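You operate a simulated robot arm through the tools that you are given. There is no shell and no other tool. Be economical: measure what you need, move in short steps, check, and stop when the job is done.

You run a simulated robot arm. Do the job below in one go: nothing can be reset, and whatever is moved stays where it is left.

JOB
Release the stop, reset, inch the lift to the top, then mode off.
Fine: inch it in hand mode.

The check looks at the end state, three seconds after you hand in, the way a careful person would. Anything else that was tipped, shoved, dropped, spilled or broken makes it a failure.

ROBOT AND FRAMES
A 7-joint arm with a two-finger parallel gripper, fixed in place. Base frame: the origin is at the foot of the arm, x ahead of it, y to its left, z up. Units: cm, degrees, N and s.
With the tool pointing down near the work surface it reaches from about 14 to 66 cm from the base axis. Its first joint turns from -66.0 to 66.0 degrees. Payload 2.4 kg.
Tool frame: the origin (TCP) lies between the finger pads and is the grasp point; the fingertips stand 3 cm ahead of it; z points along the fingers, y is the line along which they close. The gripper opens to 9.4 cm. The fingers are 2.8 cm wide and 1 cm thick; the gripper's body (5 by 9.6 cm) begins 5.5 cm behind the TCP.
Orientation is told as [roll, pitch, yaw] about the base's x, y, z axes, in that order, counted from this pose: with the fingers straight down and closing along the base's y, the tool's x points along the base's -x, its y along +y and its z along -z.

CONTROLS
- The arm moves only by the tool jog_arm. Its argument "plan" is a list of rows, each a list of 7 numbers: the shift along the tool's x, y, z in cm, then the turn, a rotation vector about the tool's x, y, z in degrees, then the opening in per cent of the stroke, from 0 (shut) to 100 (fully open). In form: [[tx, ty, tz, rx, ry, rz, jaw], ...]. A call has 1 to 20 rows; each row is the pose to reach, as a shift and turn from the pose commanded when the call began, along the tool's axes at that moment. Each row takes 0.2 s and may step no farther than 5 cm and 8.6 degrees from the row before; otherwise, or with a gripper value out of range, the whole call is refused. A pose out of reach is approached as far as the arm can. The call stops where the force on the tool passes 60 N (or 10 N more than at its start, if that is more) or the arm is blocked; 0.2 s more then pass. Each finger travels about 15.3 cm/s and halts on what it meets, pressing with about 39 N; the grip force reading is that of the motor and also rises with nothing between the fingers. The clock runs only during rows and for 0.2 s after the last one: add rows that repeat a pose to give the fingers time. It gives the time, the measured TCP pose, the force on the tool (base axes), the opening and the grip force at its end, in the units of the frame above (readings bear some noise), with the torque about the TCP (base axes, N m) and any sound that the robot's microphone picked up.
- Cameras (640 x 400 px; columns grow to the right, rows downward): "scene" is fixed at [3.72, 46.82, 146.19]; the picture's right is [-0.76, -0.65, 0.00], its down [-0.26, 0.31, -0.91] and it looks along [0.59, -0.69, -0.41] (base axes); focal length 348 px, centre (320, 200). "wrist" rides on the gripper at [7.6, 1.4, -10.2] in the tool frame; the picture's right is [-0.18, 0.98, 0.00], its down [-0.75, -0.14, -0.64] and it looks along [-0.63, -0.12, 0.77] (tool axes); focal length 243 px, centre (320, 200). There is no depth. A picture from a camera that has moved, and an enlarged one, comes with that camera's place and axes in the base frame and with its lens.
- capture(camera): a new picture of that camera. It takes no simulated time.
- enlarge(camera, box): a new picture of the part [left, top, right, bottom] of that camera's present view, enlarged. It takes no simulated time.
- finish_job(): hands the job in; it is judged then, once.

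Go step by step. Nothing tells you positions but the pictures and the camera data: compare them with the known pose of the tool, close in by small moves and look again before you grip or let go. The budget is 120 turns and 76 pictures, counting those below and the enlarged ones. Unless the task says otherwise, let go and move clear before handing in, and close with one line.

The tools are called after "Call:" as a command line: name --pt "numbers of a row" for each row, then --argument value for the rest, lists and objects as JSON in quotes. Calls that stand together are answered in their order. jog_arm: Moves the arm, as the interface text tells. Its arguments: {"type":"object","properties":{"plan":{"type":"array"}},"required":["plan"]} The other tools are called the same way: capture (camera) takes a picture; enlarge (camera, box) takes an enlarged picture of a part of a camera's view; finish_job () hands the job in.

At the start:

```text
time: 0.0
eef_pos: [29.2, 15.19, 129.66]
orientation: [0.0, -0.1, 0.0]
ft_force: [0.0, -0.4, 0.6]
moment: [0.01, -0.01, 0.01]
finger_gap: 9.39
gripper_force: 0.1
```

scene: 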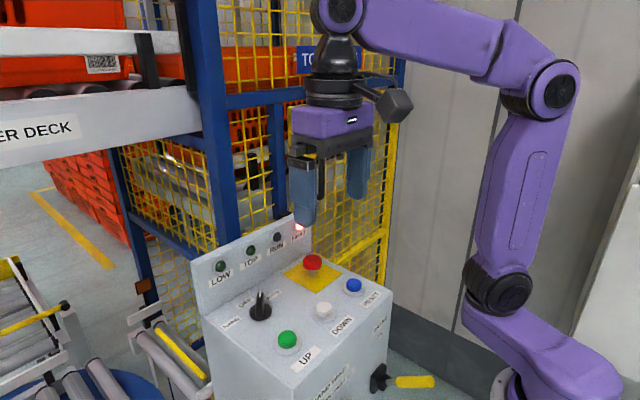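
wrist: 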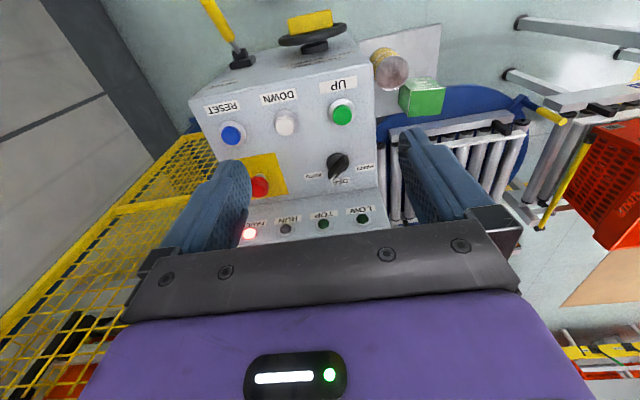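

I see a control box with an emergency stop (red on yellow), a blue RESET, white DOWN, green UP and a mode selector, with lamps on the back plate. I'll look closer to locate everything.

Call:
enlarge --camera "scene" --box '[180, 200, 420, 350]'

Call:
enlarge --camera "wrist" --box '[180, 10, 440, 250]'

Call:
enlarge --camera "scene" --box '[280, 280, 460, 400]'

```text
2.67 times, centred on (300, 275) of scene
camera zoom: at [3.72, 46.82, 146.19], right [-0.76, -0.65, 0.0], down [-0.26, 0.31, -0.91], along [0.59, -0.69, -0.41], focal length 928 px, centre (373, 0)
```

zoom: 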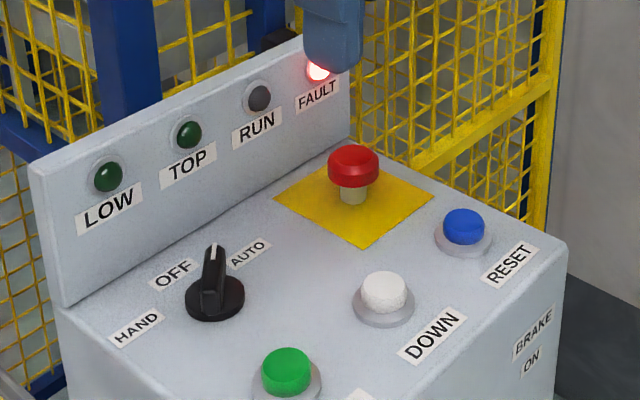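

```text
1.67 times, centred on (310, 130) of wrist
camera zoom: at [21.48, 16.52, 139.78], right [0.18, 0.98, 0.0], down [0.75, -0.14, 0.64], along [0.63, -0.12, -0.77], focal length 404 px, centre (337, 317)
```

zoom: 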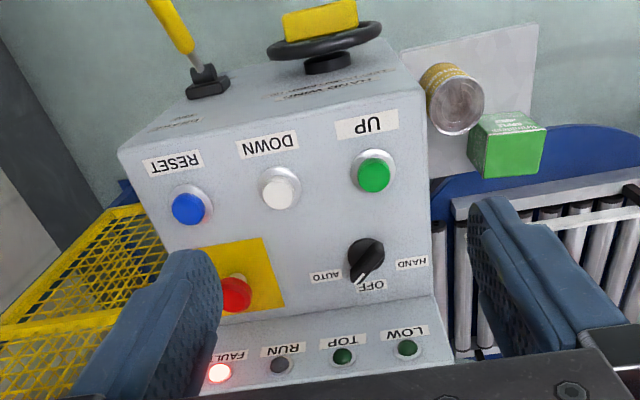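

```text
3.33 times, centred on (370, 340) of scene
camera zoom: at [3.72, 46.82, 146.19], right [-0.76, -0.65, 0.0], down [-0.26, 0.31, -0.91], along [0.59, -0.69, -0.41], focal length 1160 px, centre (153, -267)
```

zoom: 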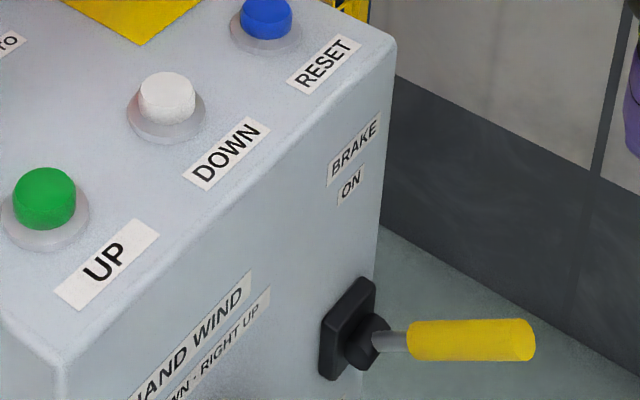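

The box layout is clear: e-stop ≈(45,1,104.7), RESET ≈(35.5,-0.7,102.6), UP ≈(36.2,17.3,101.3), selector ≈(45.5,15.2,102) now at OFF. I'll check the surroundings for the lift, then move over the stop.

Call:
enlarge --camera "scene" --box '[0, 220, 220, 400]'

Call:
enlarge --camera "wrist" --box '[340, 0, 640, 240]'

Call:
jog_arm --pt "-3 -2.7 2 0 0 0 100" --pt "-6 -5.4 4 0 0 0 100" --pt "-9 -8.1 6 0 0 0 100" --pt "-12 -10.8 8 0 0 0 100" --pt "-14.5 -13 10 0 0 0 100" --pt "-15.8 -14.2 12 0 0 0 100" --pt "-15.8 -14.2 13.5 0 0 0 100"

Call:
capture --camera "wrist"

Call:
capture --camera "scene"

```text
2.22 times, centred on (110, 310) of scene
camera zoom: at [3.72, 46.82, 146.19], right [-0.76, -0.65, 0.0], down [-0.26, 0.31, -0.91], along [0.59, -0.69, -0.41], focal length 773 px, centre (787, -44)
```

zoom: 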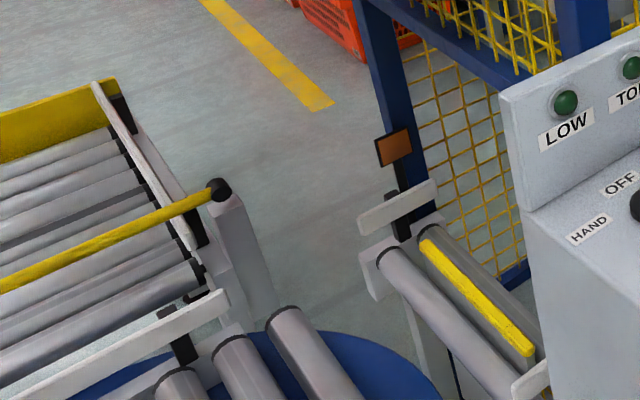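

```text
1.67 times, centred on (490, 120) of wrist
camera zoom: at [21.48, 16.52, 139.78], right [0.18, 0.98, 0.0], down [0.75, -0.14, 0.64], along [0.63, -0.12, -0.77], focal length 404 px, centre (37, 333)
```

zoom: 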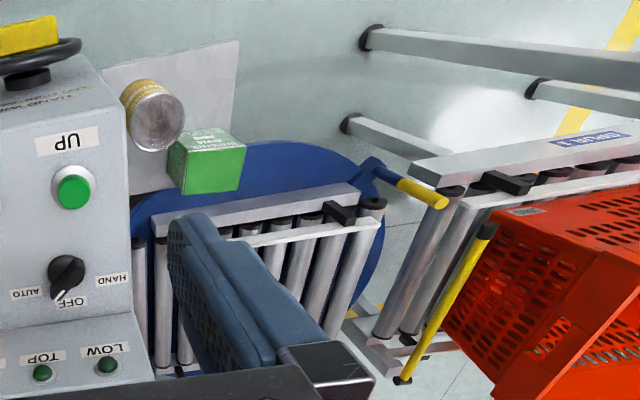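

```text
time: 1.6
eef_pos: [45.01, 0.89, 115.99]
orientation: [0.0, 0.0, 0.0]
ft_force: [-0.5, 0.1, -0.8]
moment: [-0.01, -0.04, 0.02]
finger_gap: 9.42
gripper_force: 0.1
```

```text
68 pictures are left
camera wrist: at [37.45, 2.17, 126.21], right [0.18, 0.98, 0.0], down [0.75, -0.14, 0.64], along [0.63, -0.12, -0.77], focal length 243 px, centre (320, 200)
```

wrist: 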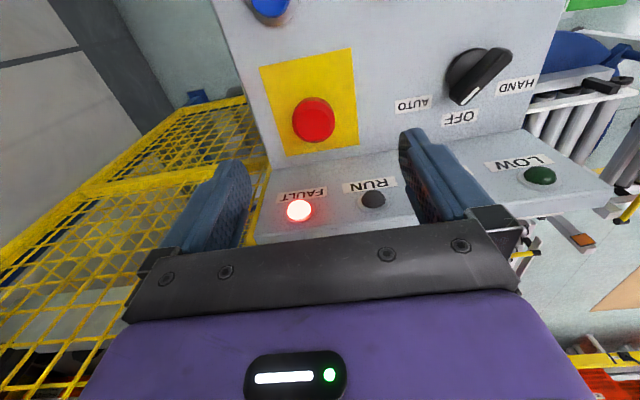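

```text
67 pictures are left
```

scene: 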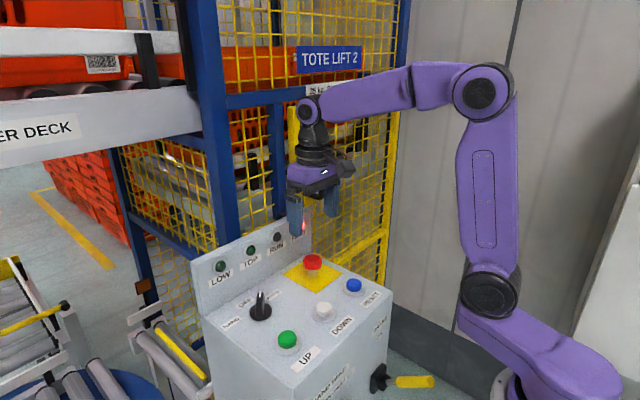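

The gripper is above the stop; from this view the stop is nearer (45.5, 0.1). I'll look for arrows on it.

Call:
enlarge --camera "wrist" --box '[250, 40, 370, 160]'

Call:
enlarge --camera "scene" --box '[270, 240, 390, 310]'

```text
3.33 times, centred on (310, 100) of wrist
camera zoom: at [37.45, 2.17, 126.21], right [0.18, 0.98, 0.0], down [0.75, -0.14, 0.64], along [0.63, -0.12, -0.77], focal length 809 px, centre (353, 533)
```

zoom: 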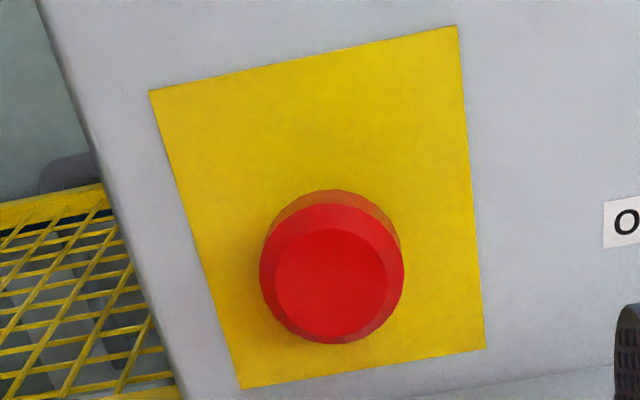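

```text
5.33 times, centred on (330, 275) of scene
camera zoom: at [3.72, 46.82, 146.19], right [-0.76, -0.65, 0.0], down [-0.26, 0.31, -0.91], along [0.59, -0.69, -0.41], focal length 1856 px, centre (267, -200)
```

zoom: 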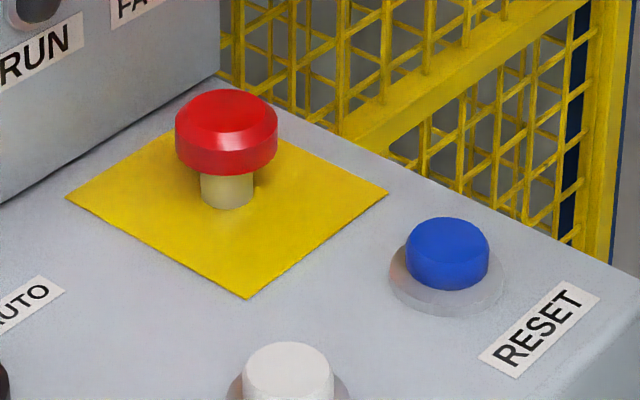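

No marks on the cap. I'll descend around it with a part-open jaw and grip it.

Call:
jog_arm --pt "-0.5 -0.85 2 0 0 -8 75" --pt "-0.5 -0.85 5 0 0 -16 75" --pt "-0.5 -0.85 7.5 0 0 -20 75" --pt "-0.5 -0.85 9 0 0 -20 75"

Call:
capture --camera "wrist"

Call:
enlarge --camera "scene" --box '[250, 200, 390, 310]'

```text
time: 2.6
eef_pos: [45.46, -0.01, 106.96]
orientation: [0.0, -0.1, 20.1]
ft_force: [0.5, -0.3, 0.1]
moment: [-0.01, 0.03, 0.01]
finger_gap: 7.03
gripper_force: 0.2
```

```text
64 pictures are left
camera wrist: at [37.75, -1.39, 117.18], right [-0.16, 0.99, 0.0], down [0.76, 0.13, 0.64], along [0.63, 0.11, -0.77], focal length 243 px, centre (320, 200)
```

wrist: 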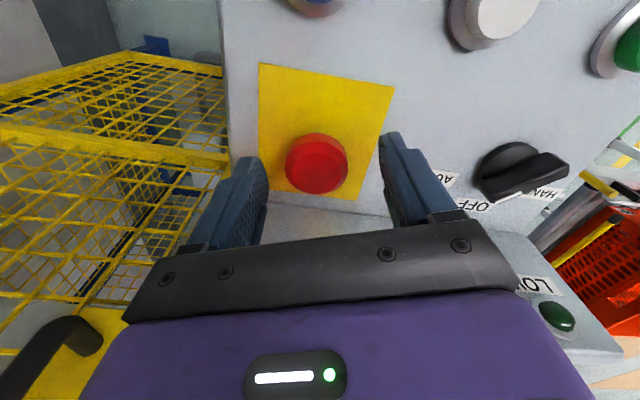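

```text
3.64 times, centred on (320, 255) of scene
camera zoom: at [3.72, 46.82, 146.19], right [-0.76, -0.65, 0.0], down [-0.26, 0.31, -0.91], along [0.59, -0.69, -0.41], focal length 1265 px, centre (320, 0)
```

zoom: 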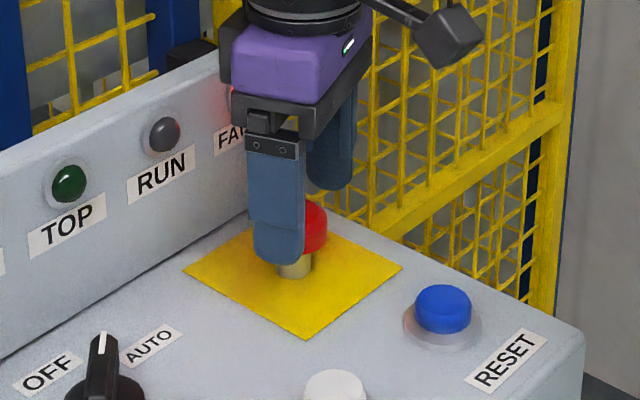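

The stop is centred between the fingers. I'll go down 2.2 cm, grip, then twist clockwise.

Call:
jog_arm --pt "0 0 1.2 0 0 0 75" --pt "0 0 2.2 0 0 0 75" --pt "0 0 2.2 0 0 0 20" --pt "0 0 2.2 0 0 0 20" --pt "0 0 2.2 0 0 0 20"

```text
time: 3.8
eef_pos: [45.67, -0.25, 104.89]
orientation: [-0.3, -0.2, 19.7]
ft_force: [14.4, -29.8, -2.8]
moment: [-0.14, -0.73, -0.53]
finger_gap: 4.09
gripper_force: 45.3
```

Gripped at 4.1 cm, a few mm off-centre along the closing line. I'll ease over by 0.3 cm and twist clockwise.

Call:
jog_arm --pt "0 -0.3 0 0 0 0 20" --pt "0 -0.3 0 0 0 8 20" --pt "0 -0.3 0 0 0 16 20" --pt "0 -0.3 0 0 0 24 20" --pt "0 -0.3 0 0 0 32 20" --pt "0 -0.3 0 0 0 40 20"

Call:
enlarge --camera "scene" --box '[200, 200, 390, 320]'

```text
time: 5.2
eef_pos: [45.54, 0.35, 104.72]
orientation: [0.2, 0.1, -19.7]
ft_force: [-0.2, 21.4, -2.6]
moment: [0.49, 0.25, 0.77]
finger_gap: 4.13
gripper_force: 45.2
```

```text
3.33 times, centred on (295, 260) of scene
camera zoom: at [3.72, 46.88, 146.17], right [-0.76, -0.65, 0.0], down [-0.27, 0.31, -0.91], along [0.59, -0.69, -0.41], focal length 1160 px, centre (403, 0)
```

zoom: 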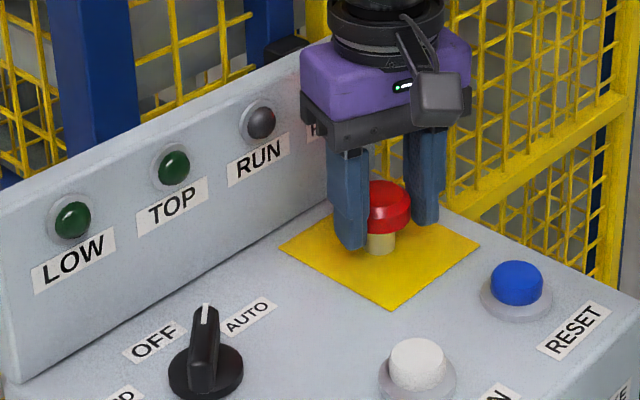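

Turned 40° with no sound and some resisting torque. I'll turn a bit further and look.

Call:
jog_arm --pt "0 0 0 0 0 8 20" --pt "0 0 0 0 0 16 20" --pt "0 0 0 0 0 20 20"

Call:
capture --camera "wrist"

```text
time: 6.0
eef_pos: [45.72, 0.63, 105.0]
orientation: [0.5, -0.2, -39.6]
ft_force: [16.1, 37.4, -2.9]
moment: [0.44, -0.36, 0.81]
finger_gap: 4.1
gripper_force: 45.1
```

```text
61 pictures are left
camera wrist: at [40.74, 6.33, 115.14], right [0.77, 0.64, 0.01], down [0.49, -0.59, 0.64], along [0.41, -0.49, -0.77], focal length 243 px, centre (320, 200)
```

wrist: 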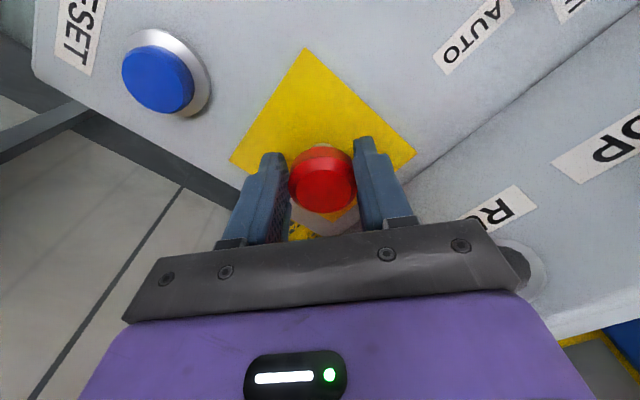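

The readings put the cap's axis at about (46.4, 0.0). No click so far; with the twist held, I'll re-centre and try a gentle pull.

Call:
jog_arm --pt "-0.3 0.6 0 0 0 0 20" --pt "-0.3 0.6 -0.4 0 0 0 20" --pt "-0.3 0.6 -0.8 0 0 0 20" --pt "-0.3 0.6 -1.2 0 0 0 20"

Call:
enlarge --camera "scene" --box '[250, 200, 390, 310]'

```text
time: 7.0
eef_pos: [46.2, 0.37, 105.92]
orientation: [0.0, 0.2, -40.0]
ft_force: [-7.0, 23.2, -22.2]
moment: [0.56, 0.35, -0.14]
finger_gap: 4.13
gripper_force: 45.3
```

```text
3.64 times, centred on (320, 255) of scene
camera zoom: at [3.73, 46.89, 146.17], right [-0.76, -0.65, 0.0], down [-0.27, 0.31, -0.91], along [0.59, -0.69, -0.41], focal length 1265 px, centre (320, 0)
```

zoom: 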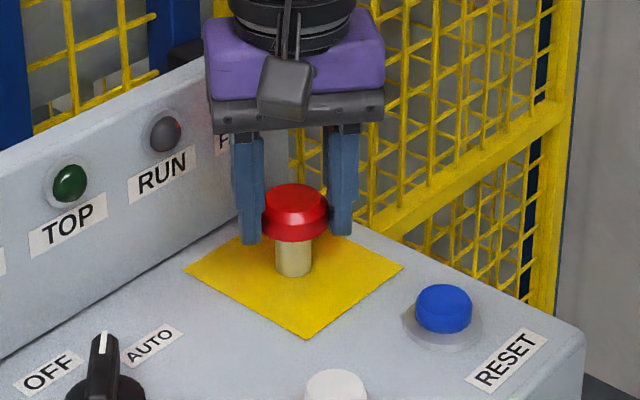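

The stem looks longer, so it does pull out. I'll pull a little further.

Call:
jog_arm --pt "0 0 -0.3 0 0 0 20" --pt "0 0 -0.6 0 0 0 20" --pt "0 0 -0.9 0 0 0 20"

Call:
enlarge --camera "scene" --box '[250, 200, 390, 310]'

```text
time: 7.8
eef_pos: [46.3, 0.21, 107.06]
orientation: [0.1, -0.1, -40.0]
ft_force: [14.7, 13.4, -30.6]
moment: [0.31, -0.15, -0.24]
finger_gap: 4.11
gripper_force: 45.2
```

```text
3.64 times, centred on (320, 255) of scene
camera zoom: at [3.81, 46.86, 146.18], right [-0.76, -0.65, 0.0], down [-0.27, 0.31, -0.91], along [0.59, -0.69, -0.41], focal length 1265 px, centre (320, 0)
```

zoom: 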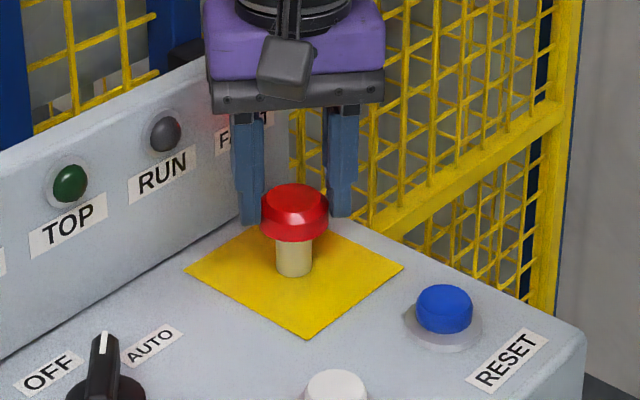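

The fingers now slide on the cap, so it is at its upper end. I'll let go, rise and look.

Call:
jog_arm --pt "0 0 0 0 0 0 75" --pt "0 0 0 0 0 0 75" --pt "0 0 -4 0 0 8 75" --pt "0 0 -8 0 0 0 75"

Call:
enlarge --camera "scene" --box '[270, 240, 390, 310]'

Call:
capture --camera "scene"

```text
time: 8.8
eef_pos: [46.32, 0.22, 115.06]
orientation: [0.0, 0.1, -40.1]
ft_force: [0.4, 0.1, -0.1]
moment: [0.01, -0.03, 0.01]
finger_gap: 7.05
gripper_force: 0.1
```

```text
5.33 times, centred on (330, 275) of scene
camera zoom: at [3.72, 46.82, 146.19], right [-0.76, -0.65, 0.0], down [-0.26, 0.31, -0.91], along [0.59, -0.69, -0.41], focal length 1856 px, centre (267, -200)
```

zoom: 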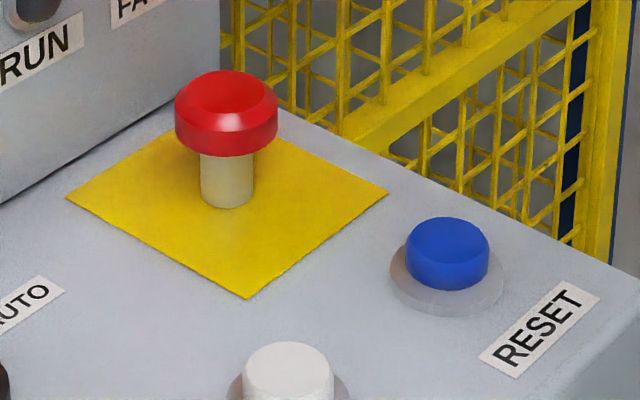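

```text
57 pictures are left
```

scene: 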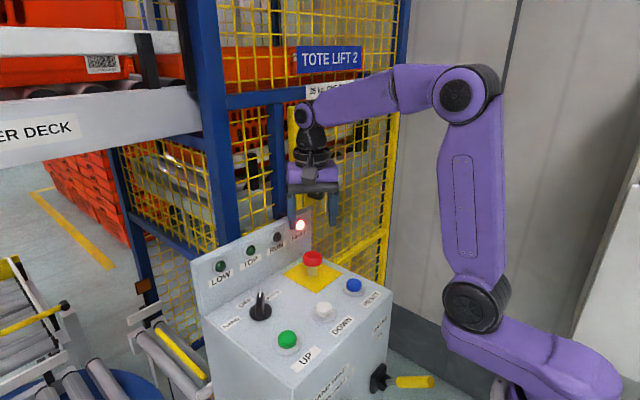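

The stop is released (about 1 cm higher). Next I'll square up and go above RESET with shut fingers.

Call:
jog_arm --pt "1.5 -1.4 0 0 0 -8 60" --pt "3 -2.8 0 0 0 -16 40" --pt "4.5 -4.2 0 0 0 -24 20" --pt "6 -5.6 0 0 0 -32 0" --pt "7.57 -7 0 0 0 -40 0" --pt "7.57 -7 3 0 0 -40 0"

Call:
capture --camera "wrist"

Call:
enlarge --camera "scene" --box '[250, 200, 410, 320]'

```text
time: 10.2
eef_pos: [35.87, -0.18, 112.02]
orientation: [-0.1, 0.0, 0.1]
ft_force: [0.6, -0.1, -0.6]
moment: [-0.03, 0.02, 0.03]
finger_gap: 0.01
gripper_force: 32.8
```

```text
56 pictures are left
camera wrist: at [28.16, 1.09, 122.11], right [0.18, 0.98, 0.0], down [0.75, -0.14, 0.64], along [0.63, -0.12, -0.77], focal length 243 px, centre (320, 200)
```

wrist: 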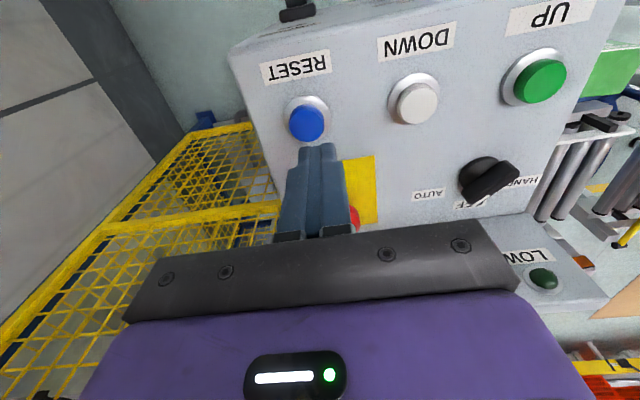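

```text
3.33 times, centred on (330, 260) of scene
camera zoom: at [3.72, 46.82, 146.19], right [-0.76, -0.65, 0.0], down [-0.26, 0.31, -0.91], along [0.59, -0.69, -0.41], focal length 1160 px, centre (287, 0)
```

zoom: 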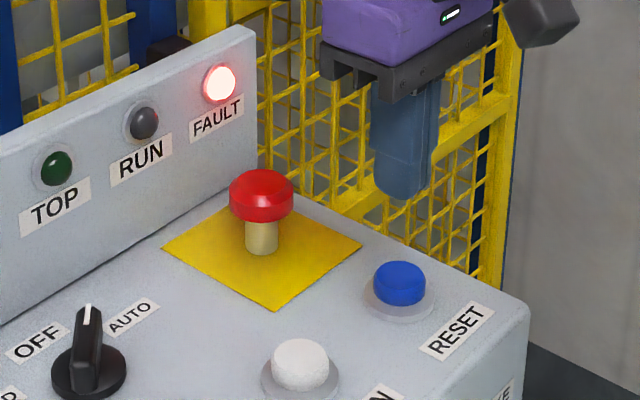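

RESET is about (36.3, -1.4). I'll shift there and press in small steps.

Call:
jog_arm --pt "-0.4 -1.2 2 0 0 0 0" --pt "-0.4 -1.2 5 0 0 0 0" --pt "-0.4 -1.2 6 0 0 0 0" --pt "-0.4 -1.2 6.4 0 0 0 0" --pt "-0.4 -1.2 6.7 0 0 0 0"

Call:
enlarge --camera "scene" --box '[250, 200, 410, 320]'

```text
time: 11.4
eef_pos: [36.24, -1.51, 105.27]
orientation: [0.0, -0.2, -0.2]
ft_force: [-0.4, -0.4, 0.1]
moment: [-0.01, -0.01, 0.03]
finger_gap: 0.0
gripper_force: 33.2
```

```text
3.33 times, centred on (330, 260) of scene
camera zoom: at [3.72, 46.82, 146.19], right [-0.76, -0.65, 0.0], down [-0.26, 0.31, -0.91], along [0.59, -0.69, -0.41], focal length 1160 px, centre (287, 0)
```

zoom: 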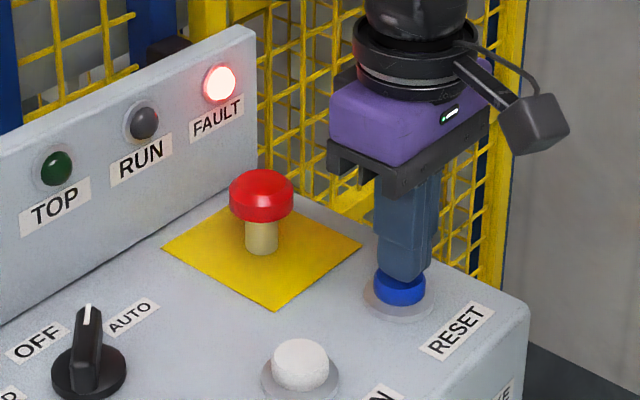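

Right on top of the button, just touching or nearly so. I'll press down in small steps.

Call:
jog_arm --pt "0 0 0.3 0 0 0 0" --pt "0 0 0.5 0 0 0 0" --pt "0 0 0.7 0 0 0 0" --pt "0 0 0.9 0 0 0 0" --pt "0 0 0.9 0 0 0 0"

Call:
enlarge --camera "scene" --box '[250, 200, 410, 320]'

```text
time: 12.6
eef_pos: [36.32, -1.51, 104.39]
orientation: [0.0, -0.1, 0.1]
ft_force: [-1.5, 1.8, 4.5]
moment: [0.06, 0.1, 0.0]
finger_gap: 0.0
gripper_force: 32.6
heard: click
```

```text
3.33 times, centred on (330, 260) of scene
camera zoom: at [3.71, 46.82, 146.19], right [-0.76, -0.65, 0.0], down [-0.26, 0.31, -0.91], along [0.59, -0.69, -0.41], focal length 1160 px, centre (287, 0)
```

zoom: 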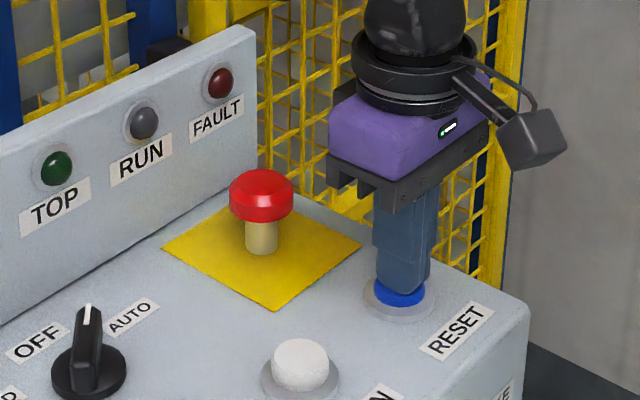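

RESET clicked and FAULT is out. Next I'll rise and go above the mode selector with the jaw open along y.

Call:
jog_arm --pt "0 0 -4 0 0 0 0" --pt "0 0 -8 0 0 0 0" --pt "-2 4 -8.6 0 0 0 20" --pt "-4 8 -8.6 0 0 0 40" --pt "-6 12 -8.6 0 0 0 60" --pt "-8 15 -8.6 0 0 0 60" --pt "-9.2 16.7 -8.6 0 0 0 60"

Call:
capture --camera "wrist"

Call:
enlarge --camera "scene" --box '[180, 200, 340, 340]'

```text
time: 14.2
eef_pos: [45.52, 15.16, 113.15]
orientation: [-0.1, 0.0, -0.1]
ft_force: [0.8, -0.1, -0.7]
moment: [0.02, 0.03, 0.03]
finger_gap: 5.63
gripper_force: 0.0
```

```text
52 pictures are left
camera wrist: at [37.9, 16.42, 123.26], right [0.19, 0.98, 0.0], down [0.75, -0.14, 0.64], along [0.63, -0.12, -0.77], focal length 243 px, centre (320, 200)
```

wrist: 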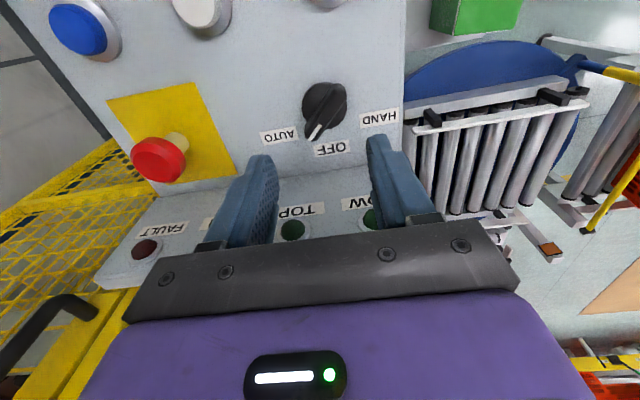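

```text
2.86 times, centred on (260, 270) of scene
camera zoom: at [3.72, 46.82, 146.19], right [-0.76, -0.65, 0.0], down [-0.26, 0.31, -0.91], along [0.59, -0.69, -0.41], focal length 994 px, centre (491, 0)
```

zoom: 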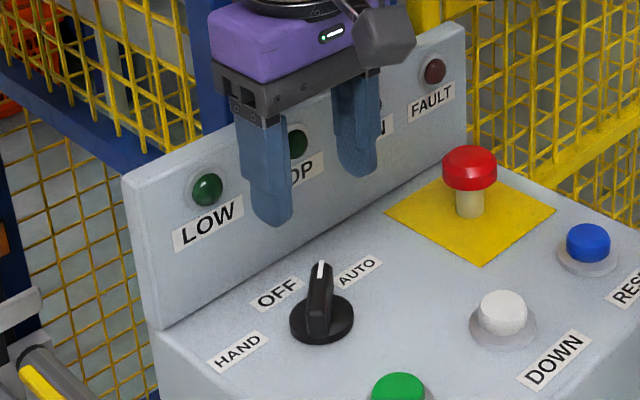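

Call:
enlarge --camera "wrist" --box '[250, 60, 410, 180]'

```text
3.33 times, centred on (330, 120) of wrist
camera zoom: at [37.9, 16.42, 123.26], right [0.19, 0.98, 0.0], down [0.75, -0.14, 0.64], along [0.63, -0.12, -0.77], focal length 809 px, centre (287, 467)
```

zoom: 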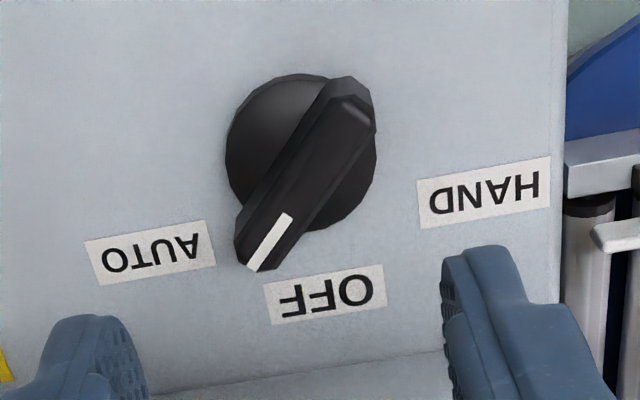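

The selector handle actually points about -37° toward AUTO, not OFF, so the mode is AUTO now. I'll align the gripper to the handle and descend around it.

Call:
jog_arm --pt "-0.1 0 0 0 0 8 60" --pt "-0.2 0 1 0 0 16 60" --pt "-0.3 0.1 2 0 0 24 50" --pt "-0.4 0.1 3 0 0 32 45" --pt "-0.4 0.1 4.5 0 0 37 45" --pt "-0.4 0.1 6 0 0 37 45"

Call:
capture --camera "wrist"

Call:
enlarge --camera "scene" --box '[180, 200, 340, 340]'

```text
time: 15.6
eef_pos: [45.88, 15.18, 106.99]
orientation: [0.1, -0.1, -37.1]
ft_force: [-0.3, -0.5, 0.4]
moment: [0.0, 0.0, 0.01]
finger_gap: 4.24
gripper_force: 0.2
```

```text
49 pictures are left
camera wrist: at [40.63, 20.76, 117.21], right [0.74, 0.67, 0.0], down [0.51, -0.57, 0.64], along [0.43, -0.47, -0.77], focal length 243 px, centre (320, 200)
```

wrist: 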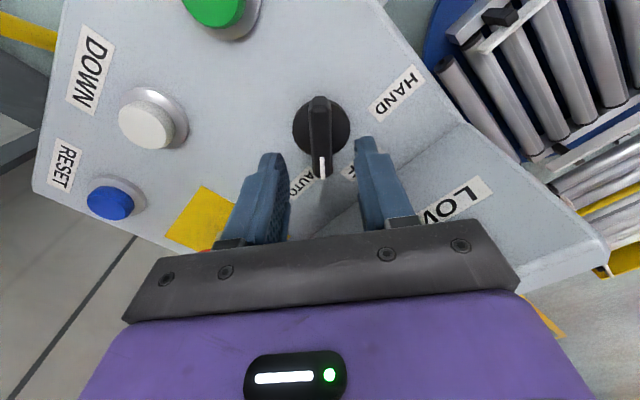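

```text
2.86 times, centred on (260, 270) of scene
camera zoom: at [3.72, 46.82, 146.19], right [-0.76, -0.65, 0.0], down [-0.26, 0.31, -0.91], along [0.59, -0.69, -0.41], focal length 994 px, centre (491, 0)
```

zoom: 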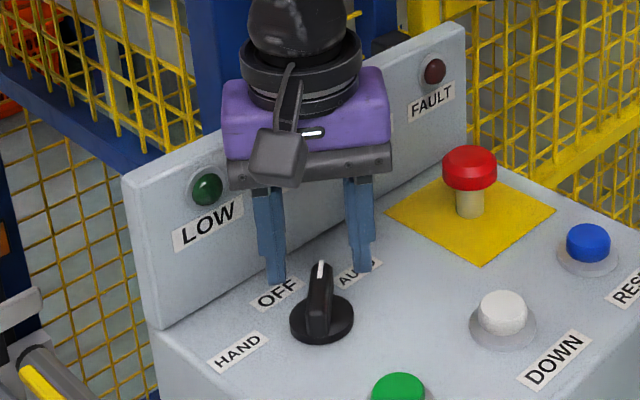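

The handle lines up with the gripper; its centre is about 0.7 cm toward tool +x. I'll shift, descend and grip.

Call:
jog_arm --pt "0.7 0 0.5 0 0 0 45" --pt "0.7 0 1.5 0 0 0 45" --pt "0.7 0 2.2 0 0 0 45" --pt "0.7 0 2.2 0 0 0 10" --pt "0.7 0 2.2 0 0 0 5" --pt "0.7 0 2.2 0 0 0 5"

Call:
enlarge --camera "scene" --box '[180, 200, 340, 340]'

Call:
capture --camera "wrist"

```text
time: 17.0
eef_pos: [45.34, 15.69, 104.75]
orientation: [0.1, -0.1, -37.0]
ft_force: [4.2, 10.3, -4.3]
moment: [-0.24, -0.6, -0.01]
finger_gap: 1.37
gripper_force: 44.4
```

```text
2.86 times, centred on (260, 270) of scene
camera zoom: at [3.73, 46.85, 146.18], right [-0.76, -0.65, 0.0], down [-0.27, 0.31, -0.91], along [0.59, -0.69, -0.41], focal length 994 px, centre (491, 0)
```

zoom: 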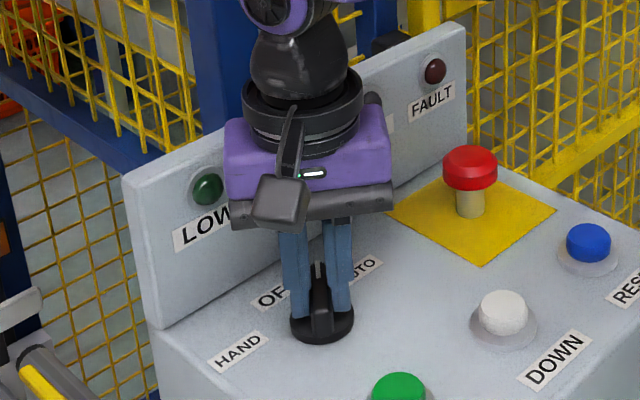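

```text
46 pictures are left
camera wrist: at [40.14, 21.27, 114.93], right [0.74, 0.67, 0.0], down [0.52, -0.57, 0.64], along [0.44, -0.47, -0.77], focal length 243 px, centre (320, 200)
```

wrist: 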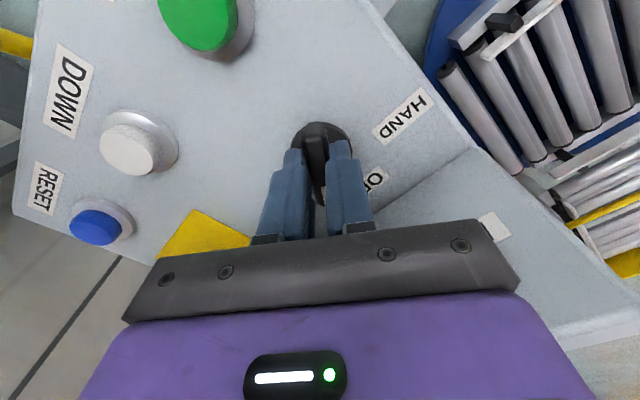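

Gripped the handle (1.4 cm). I'll turn counter-clockwise toward OFF first.

Call:
jog_arm --pt "0 0 0 0 0 -7 5" --pt "0 0 0 0 0 -14 5" --pt "0 0 0 0 0 -21 5" --pt "0 0 0 0 0 -28 5" --pt "0 0 0 0 0 -35 5" --pt "0 0 0 0 0 -40 5"

Call:
enlarge --camera "scene" --box '[180, 200, 340, 340]'

```text
time: 18.4
eef_pos: [45.41, 15.48, 104.77]
orientation: [0.0, 0.1, 3.0]
ft_force: [5.3, -7.2, -15.6]
moment: [0.1, -1.23, -0.1]
finger_gap: 1.36
gripper_force: 45.0
```

```text
2.86 times, centred on (260, 270) of scene
camera zoom: at [3.75, 46.8, 146.2], right [-0.76, -0.65, 0.0], down [-0.27, 0.31, -0.91], along [0.59, -0.69, -0.41], focal length 994 px, centre (491, 0)
```

zoom: 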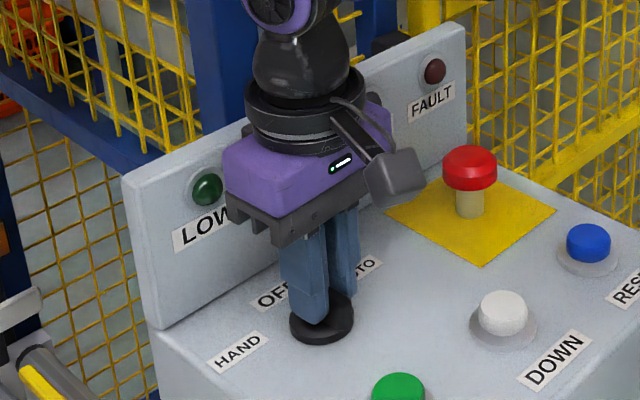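

The handle turned with the gripper to about straight ahead (OFF). I'll continue toward HAND.

Call:
jog_arm --pt "0 0 0 0 0 -7 5" --pt "0 0 0 0 0 -14 5" --pt "0 0 0 0 0 -21 5" --pt "0 0 0 0 0 -28 5" --pt "0 0 0 0 0 -34 5"

Call:
enlarge --camera "scene" --box '[180, 200, 340, 340]'

```text
time: 19.6
eef_pos: [45.43, 15.31, 104.68]
orientation: [-0.2, 0.1, 36.9]
ft_force: [5.8, -28.9, -12.0]
moment: [0.22, -0.75, -0.07]
finger_gap: 1.41
gripper_force: 45.0
```

```text
2.86 times, centred on (260, 270) of scene
camera zoom: at [3.75, 46.73, 146.22], right [-0.76, -0.65, 0.0], down [-0.27, 0.31, -0.91], along [0.59, -0.69, -0.41], focal length 994 px, centre (491, 0)
```

zoom: 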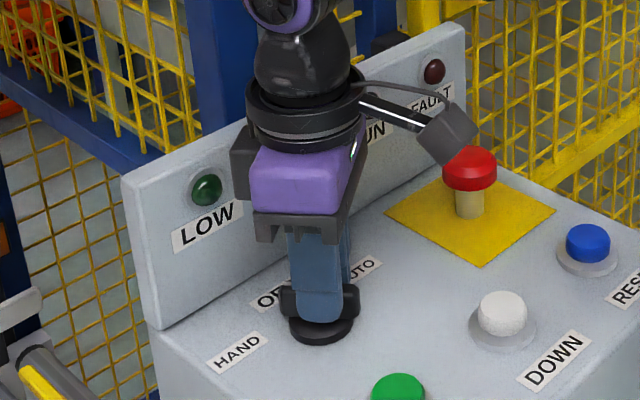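

The handle is around +37°, mirror of where it began. A few degrees more to feel for the end, then let go and look.

Call:
jog_arm --pt "0 0 0 0 0 -4 5" --pt "0 0 0 0 0 -6 5"

Call:
jog_arm --pt "0 0 0 0 0 0 45" --pt "0 0 0 0 0 0 45" --pt "0 0 -4 0 0 0 45" --pt "0 0 -8 0 0 0 45"

Call:
capture --camera "wrist"

Call:
enlarge --camera "scene" --box '[180, 200, 340, 340]'

```text
time: 20.2
eef_pos: [45.36, 15.31, 104.72]
orientation: [-0.2, 0.1, 42.7]
ft_force: [6.8, -29.8, -14.4]
moment: [-0.1, -0.29, -0.07]
finger_gap: 1.38
gripper_force: 45.1
```

```text
time: 21.2
eef_pos: [45.29, 15.59, 112.88]
orientation: [0.1, 0.0, 43.1]
ft_force: [0.6, -0.5, -0.4]
moment: [-0.01, -0.03, -0.01]
finger_gap: 4.22
gripper_force: 0.1
```

```text
43 pictures are left
camera wrist: at [38.71, 11.3, 123.11], right [-0.54, 0.84, 0.0], down [0.65, 0.41, 0.64], along [0.54, 0.34, -0.77], focal length 243 px, centre (320, 200)
```

wrist: 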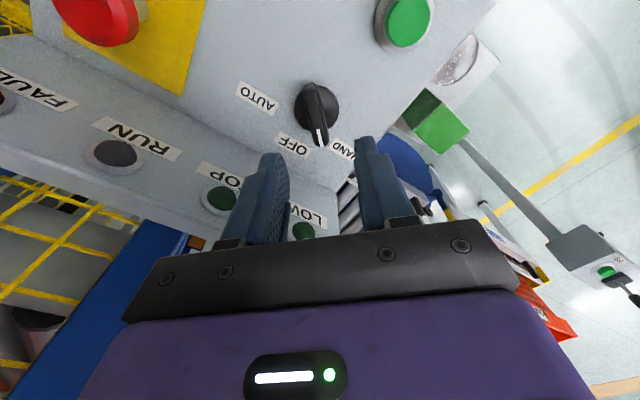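

```text
2.86 times, centred on (260, 270) of scene
camera zoom: at [3.72, 46.82, 146.19], right [-0.76, -0.65, 0.0], down [-0.26, 0.31, -0.91], along [0.59, -0.69, -0.41], focal length 994 px, centre (491, 0)
```

zoom: 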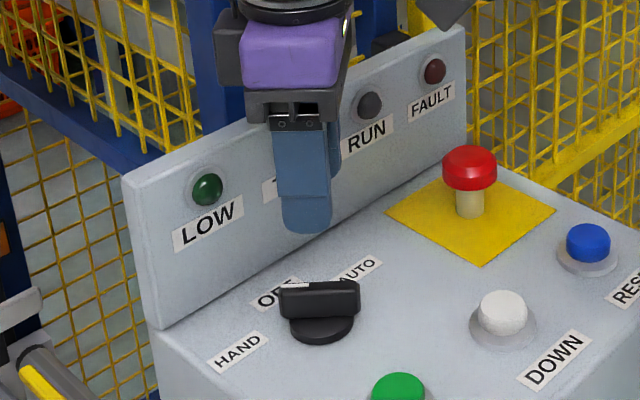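

The selector now points to HAND. I'll square up over the green UP button with fingers shut.

Call:
jog_arm --pt "1 1.2 0 0 0 8 30" --pt "2 2.5 0 0 0 16 15" --pt "3 3.8 0 0 0 24 0" --pt "4 5 0 0 0 32 0" --pt "5 6.2 0 0 0 40 0" --pt "5.47 6.88 0.9 0 0 43 0" --pt "5.47 6.88 0.9 0 0 43 0"

Call:
capture --camera "wrist"

Call:
capture --camera "scene"

```text
time: 22.8
eef_pos: [36.55, 17.0, 111.76]
orientation: [-0.1, 0.0, -0.2]
ft_force: [0.4, 0.1, 1.0]
moment: [0.0, 0.05, -0.03]
finger_gap: 0.0
gripper_force: 32.9
```

```text
41 pictures are left
camera wrist: at [28.92, 18.3, 121.99], right [0.19, 0.98, 0.0], down [0.75, -0.14, 0.64], along [0.63, -0.12, -0.77], focal length 243 px, centre (320, 200)
```

wrist: 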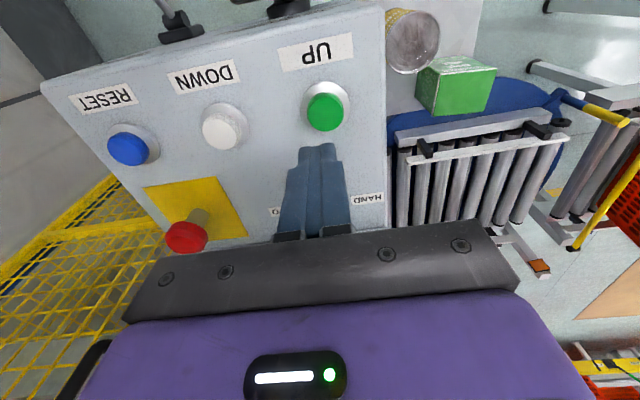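

```text
40 pictures are left
```

scene: 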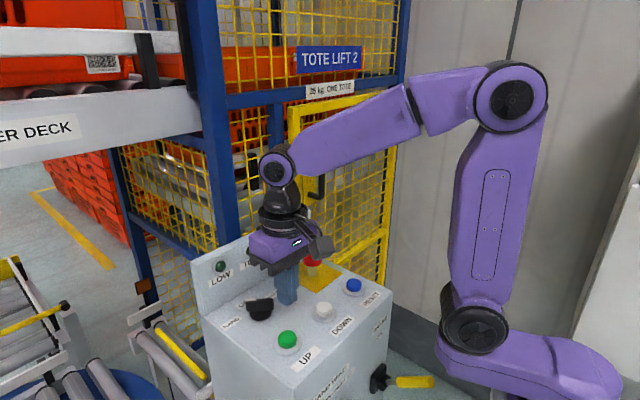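

UP is at about (36.4, 17.5). I'll press it for a short moment, and look at the lamps while holding.

Call:
jog_arm --pt "0.15 0.5 3 0 0 0 0" --pt "0.15 0.5 6 0 0 0 0" --pt "0.15 0.5 6.8 0 0 0 0" --pt "0.15 0.5 7.1 0 0 0 0" --pt "0.15 0.5 7.4 0 0 0 0"

Call:
capture --camera "scene"

Call:
enlarge --camera "scene" --box '[180, 200, 340, 380]'

```text
time: 24.0
eef_pos: [36.45, 17.37, 104.52]
orientation: [0.1, -0.1, -0.1]
ft_force: [-1.1, -1.7, 3.4]
moment: [-0.06, 0.04, 0.01]
finger_gap: 0.0
gripper_force: 33.4
heard: click
```

```text
39 pictures are left
```

scene: 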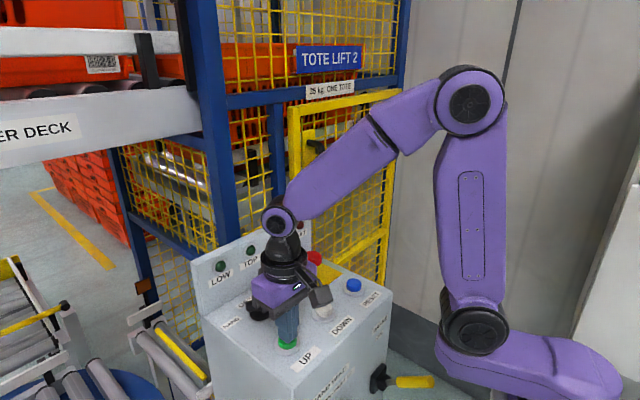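

```text
2.22 times, centred on (260, 290) of scene
camera zoom: at [3.71, 46.81, 146.19], right [-0.76, -0.65, 0.0], down [-0.26, 0.31, -0.91], along [0.59, -0.69, -0.41], focal length 773 px, centre (453, 0)
```

zoom: 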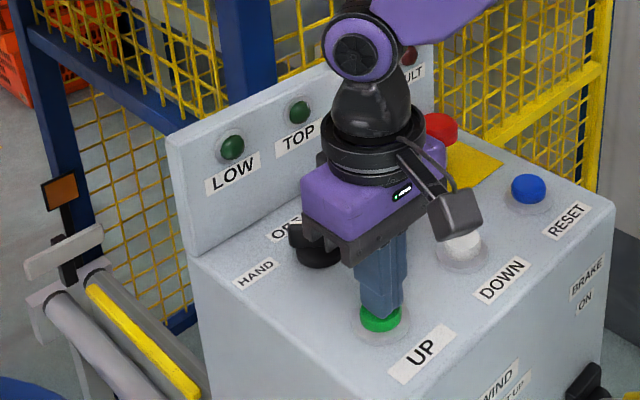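

Clicked, but RUN is hidden behind the arm. I'll hold for two seconds and check for changes and sounds.

Call:
jog_arm --pt "0 0 0.1 0 0 0 0" --pt "0 0 0.1 0 0 0 0" --pt "0 0 0.1 0 0 0 0" --pt "0 0 0.1 0 0 0 0" --pt "0 0 0.1 0 0 0 0" --pt "0 0 0.1 0 0 0 0" --pt "0 0 0.1 0 0 0 0" --pt "0 0 0.1 0 0 0 0" --pt "0 0 0.1 0 0 0 0" --pt "0 0 0.1 0 0 0 0"

Call:
capture --camera "scene"

Call:
capture --camera "wrist"

```text
time: 26.2
eef_pos: [36.36, 17.41, 104.35]
orientation: [0.0, -0.2, 0.0]
ft_force: [0.9, -0.1, 4.2]
moment: [-0.02, 0.09, 0.01]
finger_gap: 0.02
gripper_force: 32.4
```

```text
37 pictures are left
```

scene: 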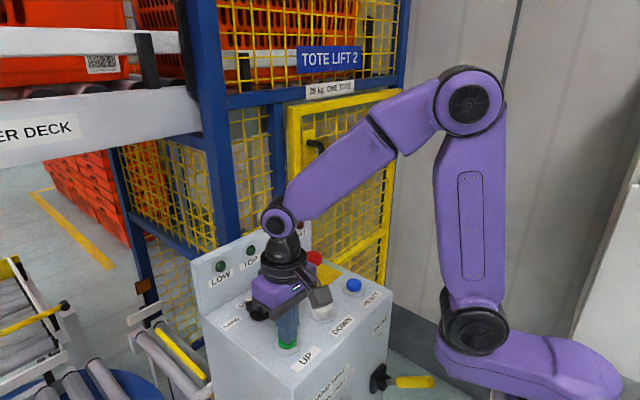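

```text
36 pictures are left
camera wrist: at [28.78, 18.72, 114.6], right [0.18, 0.98, 0.0], down [0.75, -0.14, 0.64], along [0.63, -0.12, -0.77], focal length 243 px, centre (320, 200)
```

wrist: 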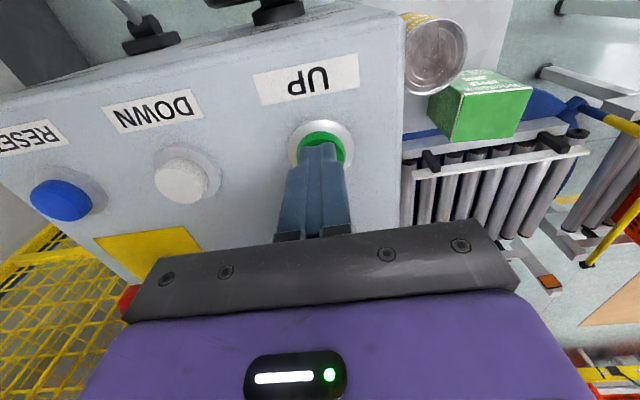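

The tote lift behind the mesh is rising. I'll hold on in short steps, watching the TOP lamp.

Call:
jog_arm --pt "0 0 0 0 0 0 0" --pt "0 0 0 0 0 0 0" --pt "0 0 0 0 0 0 0" --pt "0 0 0 0 0 0 0" --pt "0 0 0 0 0 0 0"

Call:
capture --camera "scene"

```text
time: 27.4
eef_pos: [36.42, 17.4, 104.47]
orientation: [0.0, -0.1, 0.0]
ft_force: [1.4, -0.8, 3.8]
moment: [-0.01, 0.01, 0.0]
finger_gap: 0.0
gripper_force: 33.1
```

```text
35 pictures are left
```

scene: 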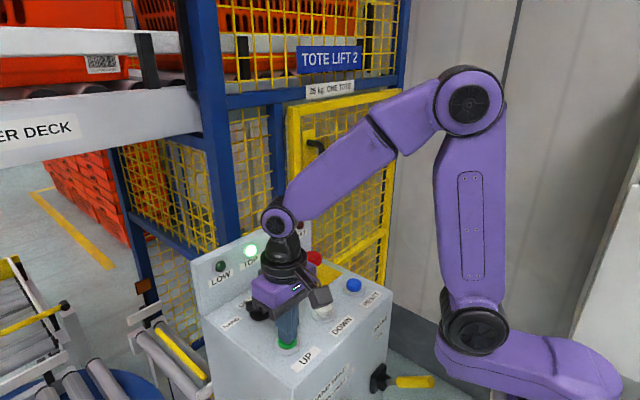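

TOP is lit. I'll release UP, rise, and go back over the selector aligned to its handle.

Call:
jog_arm --pt "0 0 -4 0 0 0 0" --pt "0 0 -8 0 0 0 10" --pt "-2 -0.4 -8.5 0 0 -8 20" --pt "-4 -0.8 -8.5 0 0 -16 30" --pt "-6 -1.2 -8.5 0 0 -24 45" --pt "-7.5 -1.6 -8.5 0 0 -32 45" --pt "-9 -1.9 -8.5 0 0 -40 45" --pt "-9 -1.9 -6 0 0 -45 45" --pt "-9 -1.9 -3 0 0 -45 45"

Call:
capture --camera "wrist"

Call:
capture --camera "scene"

```text
time: 29.4
eef_pos: [45.45, 15.59, 107.2]
orientation: [-0.1, -0.2, 45.0]
ft_force: [-0.4, -0.4, -0.4]
moment: [-0.01, -0.01, -0.02]
finger_gap: 4.25
gripper_force: 0.1
```

```text
34 pictures are left
camera wrist: at [39.02, 11.04, 117.48], right [-0.57, 0.82, 0.0], down [0.63, 0.43, 0.64], along [0.53, 0.36, -0.77], focal length 243 px, centre (320, 200)
```

wrist: 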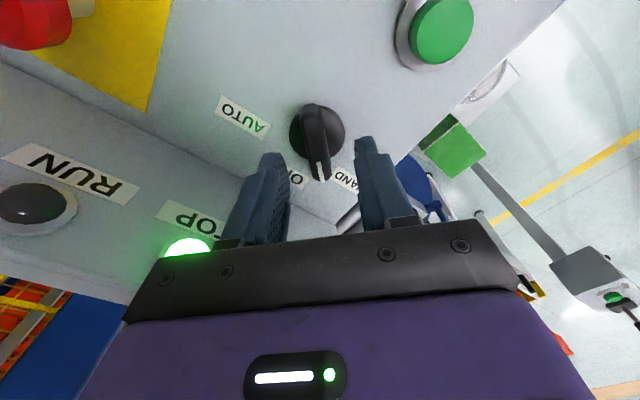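

```text
33 pictures are left
```

scene: 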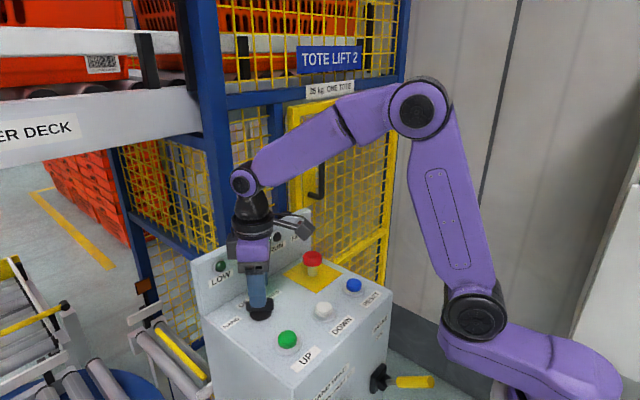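

TOP stays lit, and the lift is up. I'll descend on the handle, grip and turn it clockwise to straight ahead (OFF).

Call:
jog_arm --pt "0.1 0 1.2 0 0 3 45" --pt "0.1 0 2.4 0 0 3 45" --pt "0.1 0 2.4 0 0 3 10" --pt "0.1 0 2.4 0 0 3 5" --pt "0.1 0 2.4 0 0 3 5" --pt "0.1 0 2.4 0 0 10 5" --pt "0.1 0 2.4 0 0 17 5" --pt "0.1 0 2.4 0 0 24 5" --pt "0.1 0 2.4 0 0 31 5" --pt "0.1 0 2.4 0 0 38 5" --pt "0.1 0 2.4 0 0 45 5" --pt "0.1 0 2.4 0 0 45 5"

Call:
jog_arm --pt "0 0 0 0 0 0 45" --pt "0 0 0 0 0 0 45" --pt "0 0 -4 0 0 0 45" --pt "0 0 -8 0 0 0 45"

Call:
enlarge --camera "wrist" --box '[250, 60, 410, 180]'

Call:
enlarge --camera "scene" --box '[180, 200, 340, 340]'

```text
time: 32.0
eef_pos: [45.43, 15.42, 105.05]
orientation: [0.1, 0.1, -0.1]
ft_force: [-2.1, -13.1, -9.4]
moment: [-0.26, -0.76, -0.05]
finger_gap: 1.39
gripper_force: 45.1
```

```text
time: 33.0
eef_pos: [45.46, 15.42, 113.16]
orientation: [0.0, 0.0, -0.1]
ft_force: [0.5, -0.2, 0.5]
moment: [-0.03, 0.03, 0.01]
finger_gap: 4.24
gripper_force: 0.1
```

```text
3.33 times, centred on (330, 120) of wrist
camera zoom: at [37.79, 16.69, 123.43], right [0.19, 0.98, 0.0], down [0.75, -0.14, 0.64], along [0.63, -0.12, -0.77], focal length 809 px, centre (287, 467)
```

zoom: 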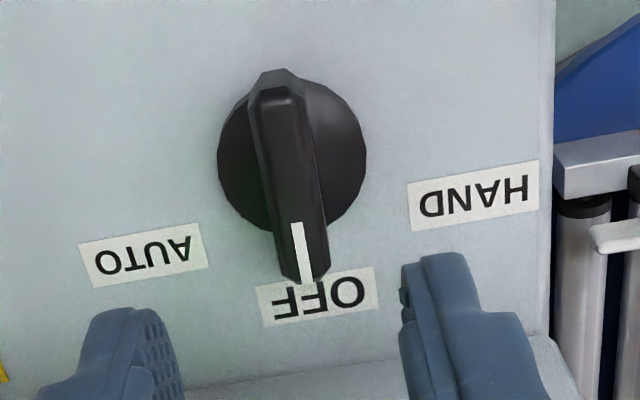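

```text
2.86 times, centred on (260, 270) of scene
camera zoom: at [3.72, 46.82, 146.19], right [-0.76, -0.65, 0.0], down [-0.26, 0.31, -0.91], along [0.59, -0.69, -0.41], focal length 994 px, centre (491, 0)
```

zoom: 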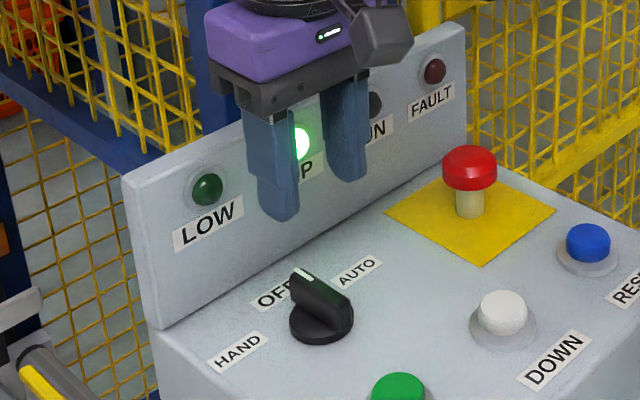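

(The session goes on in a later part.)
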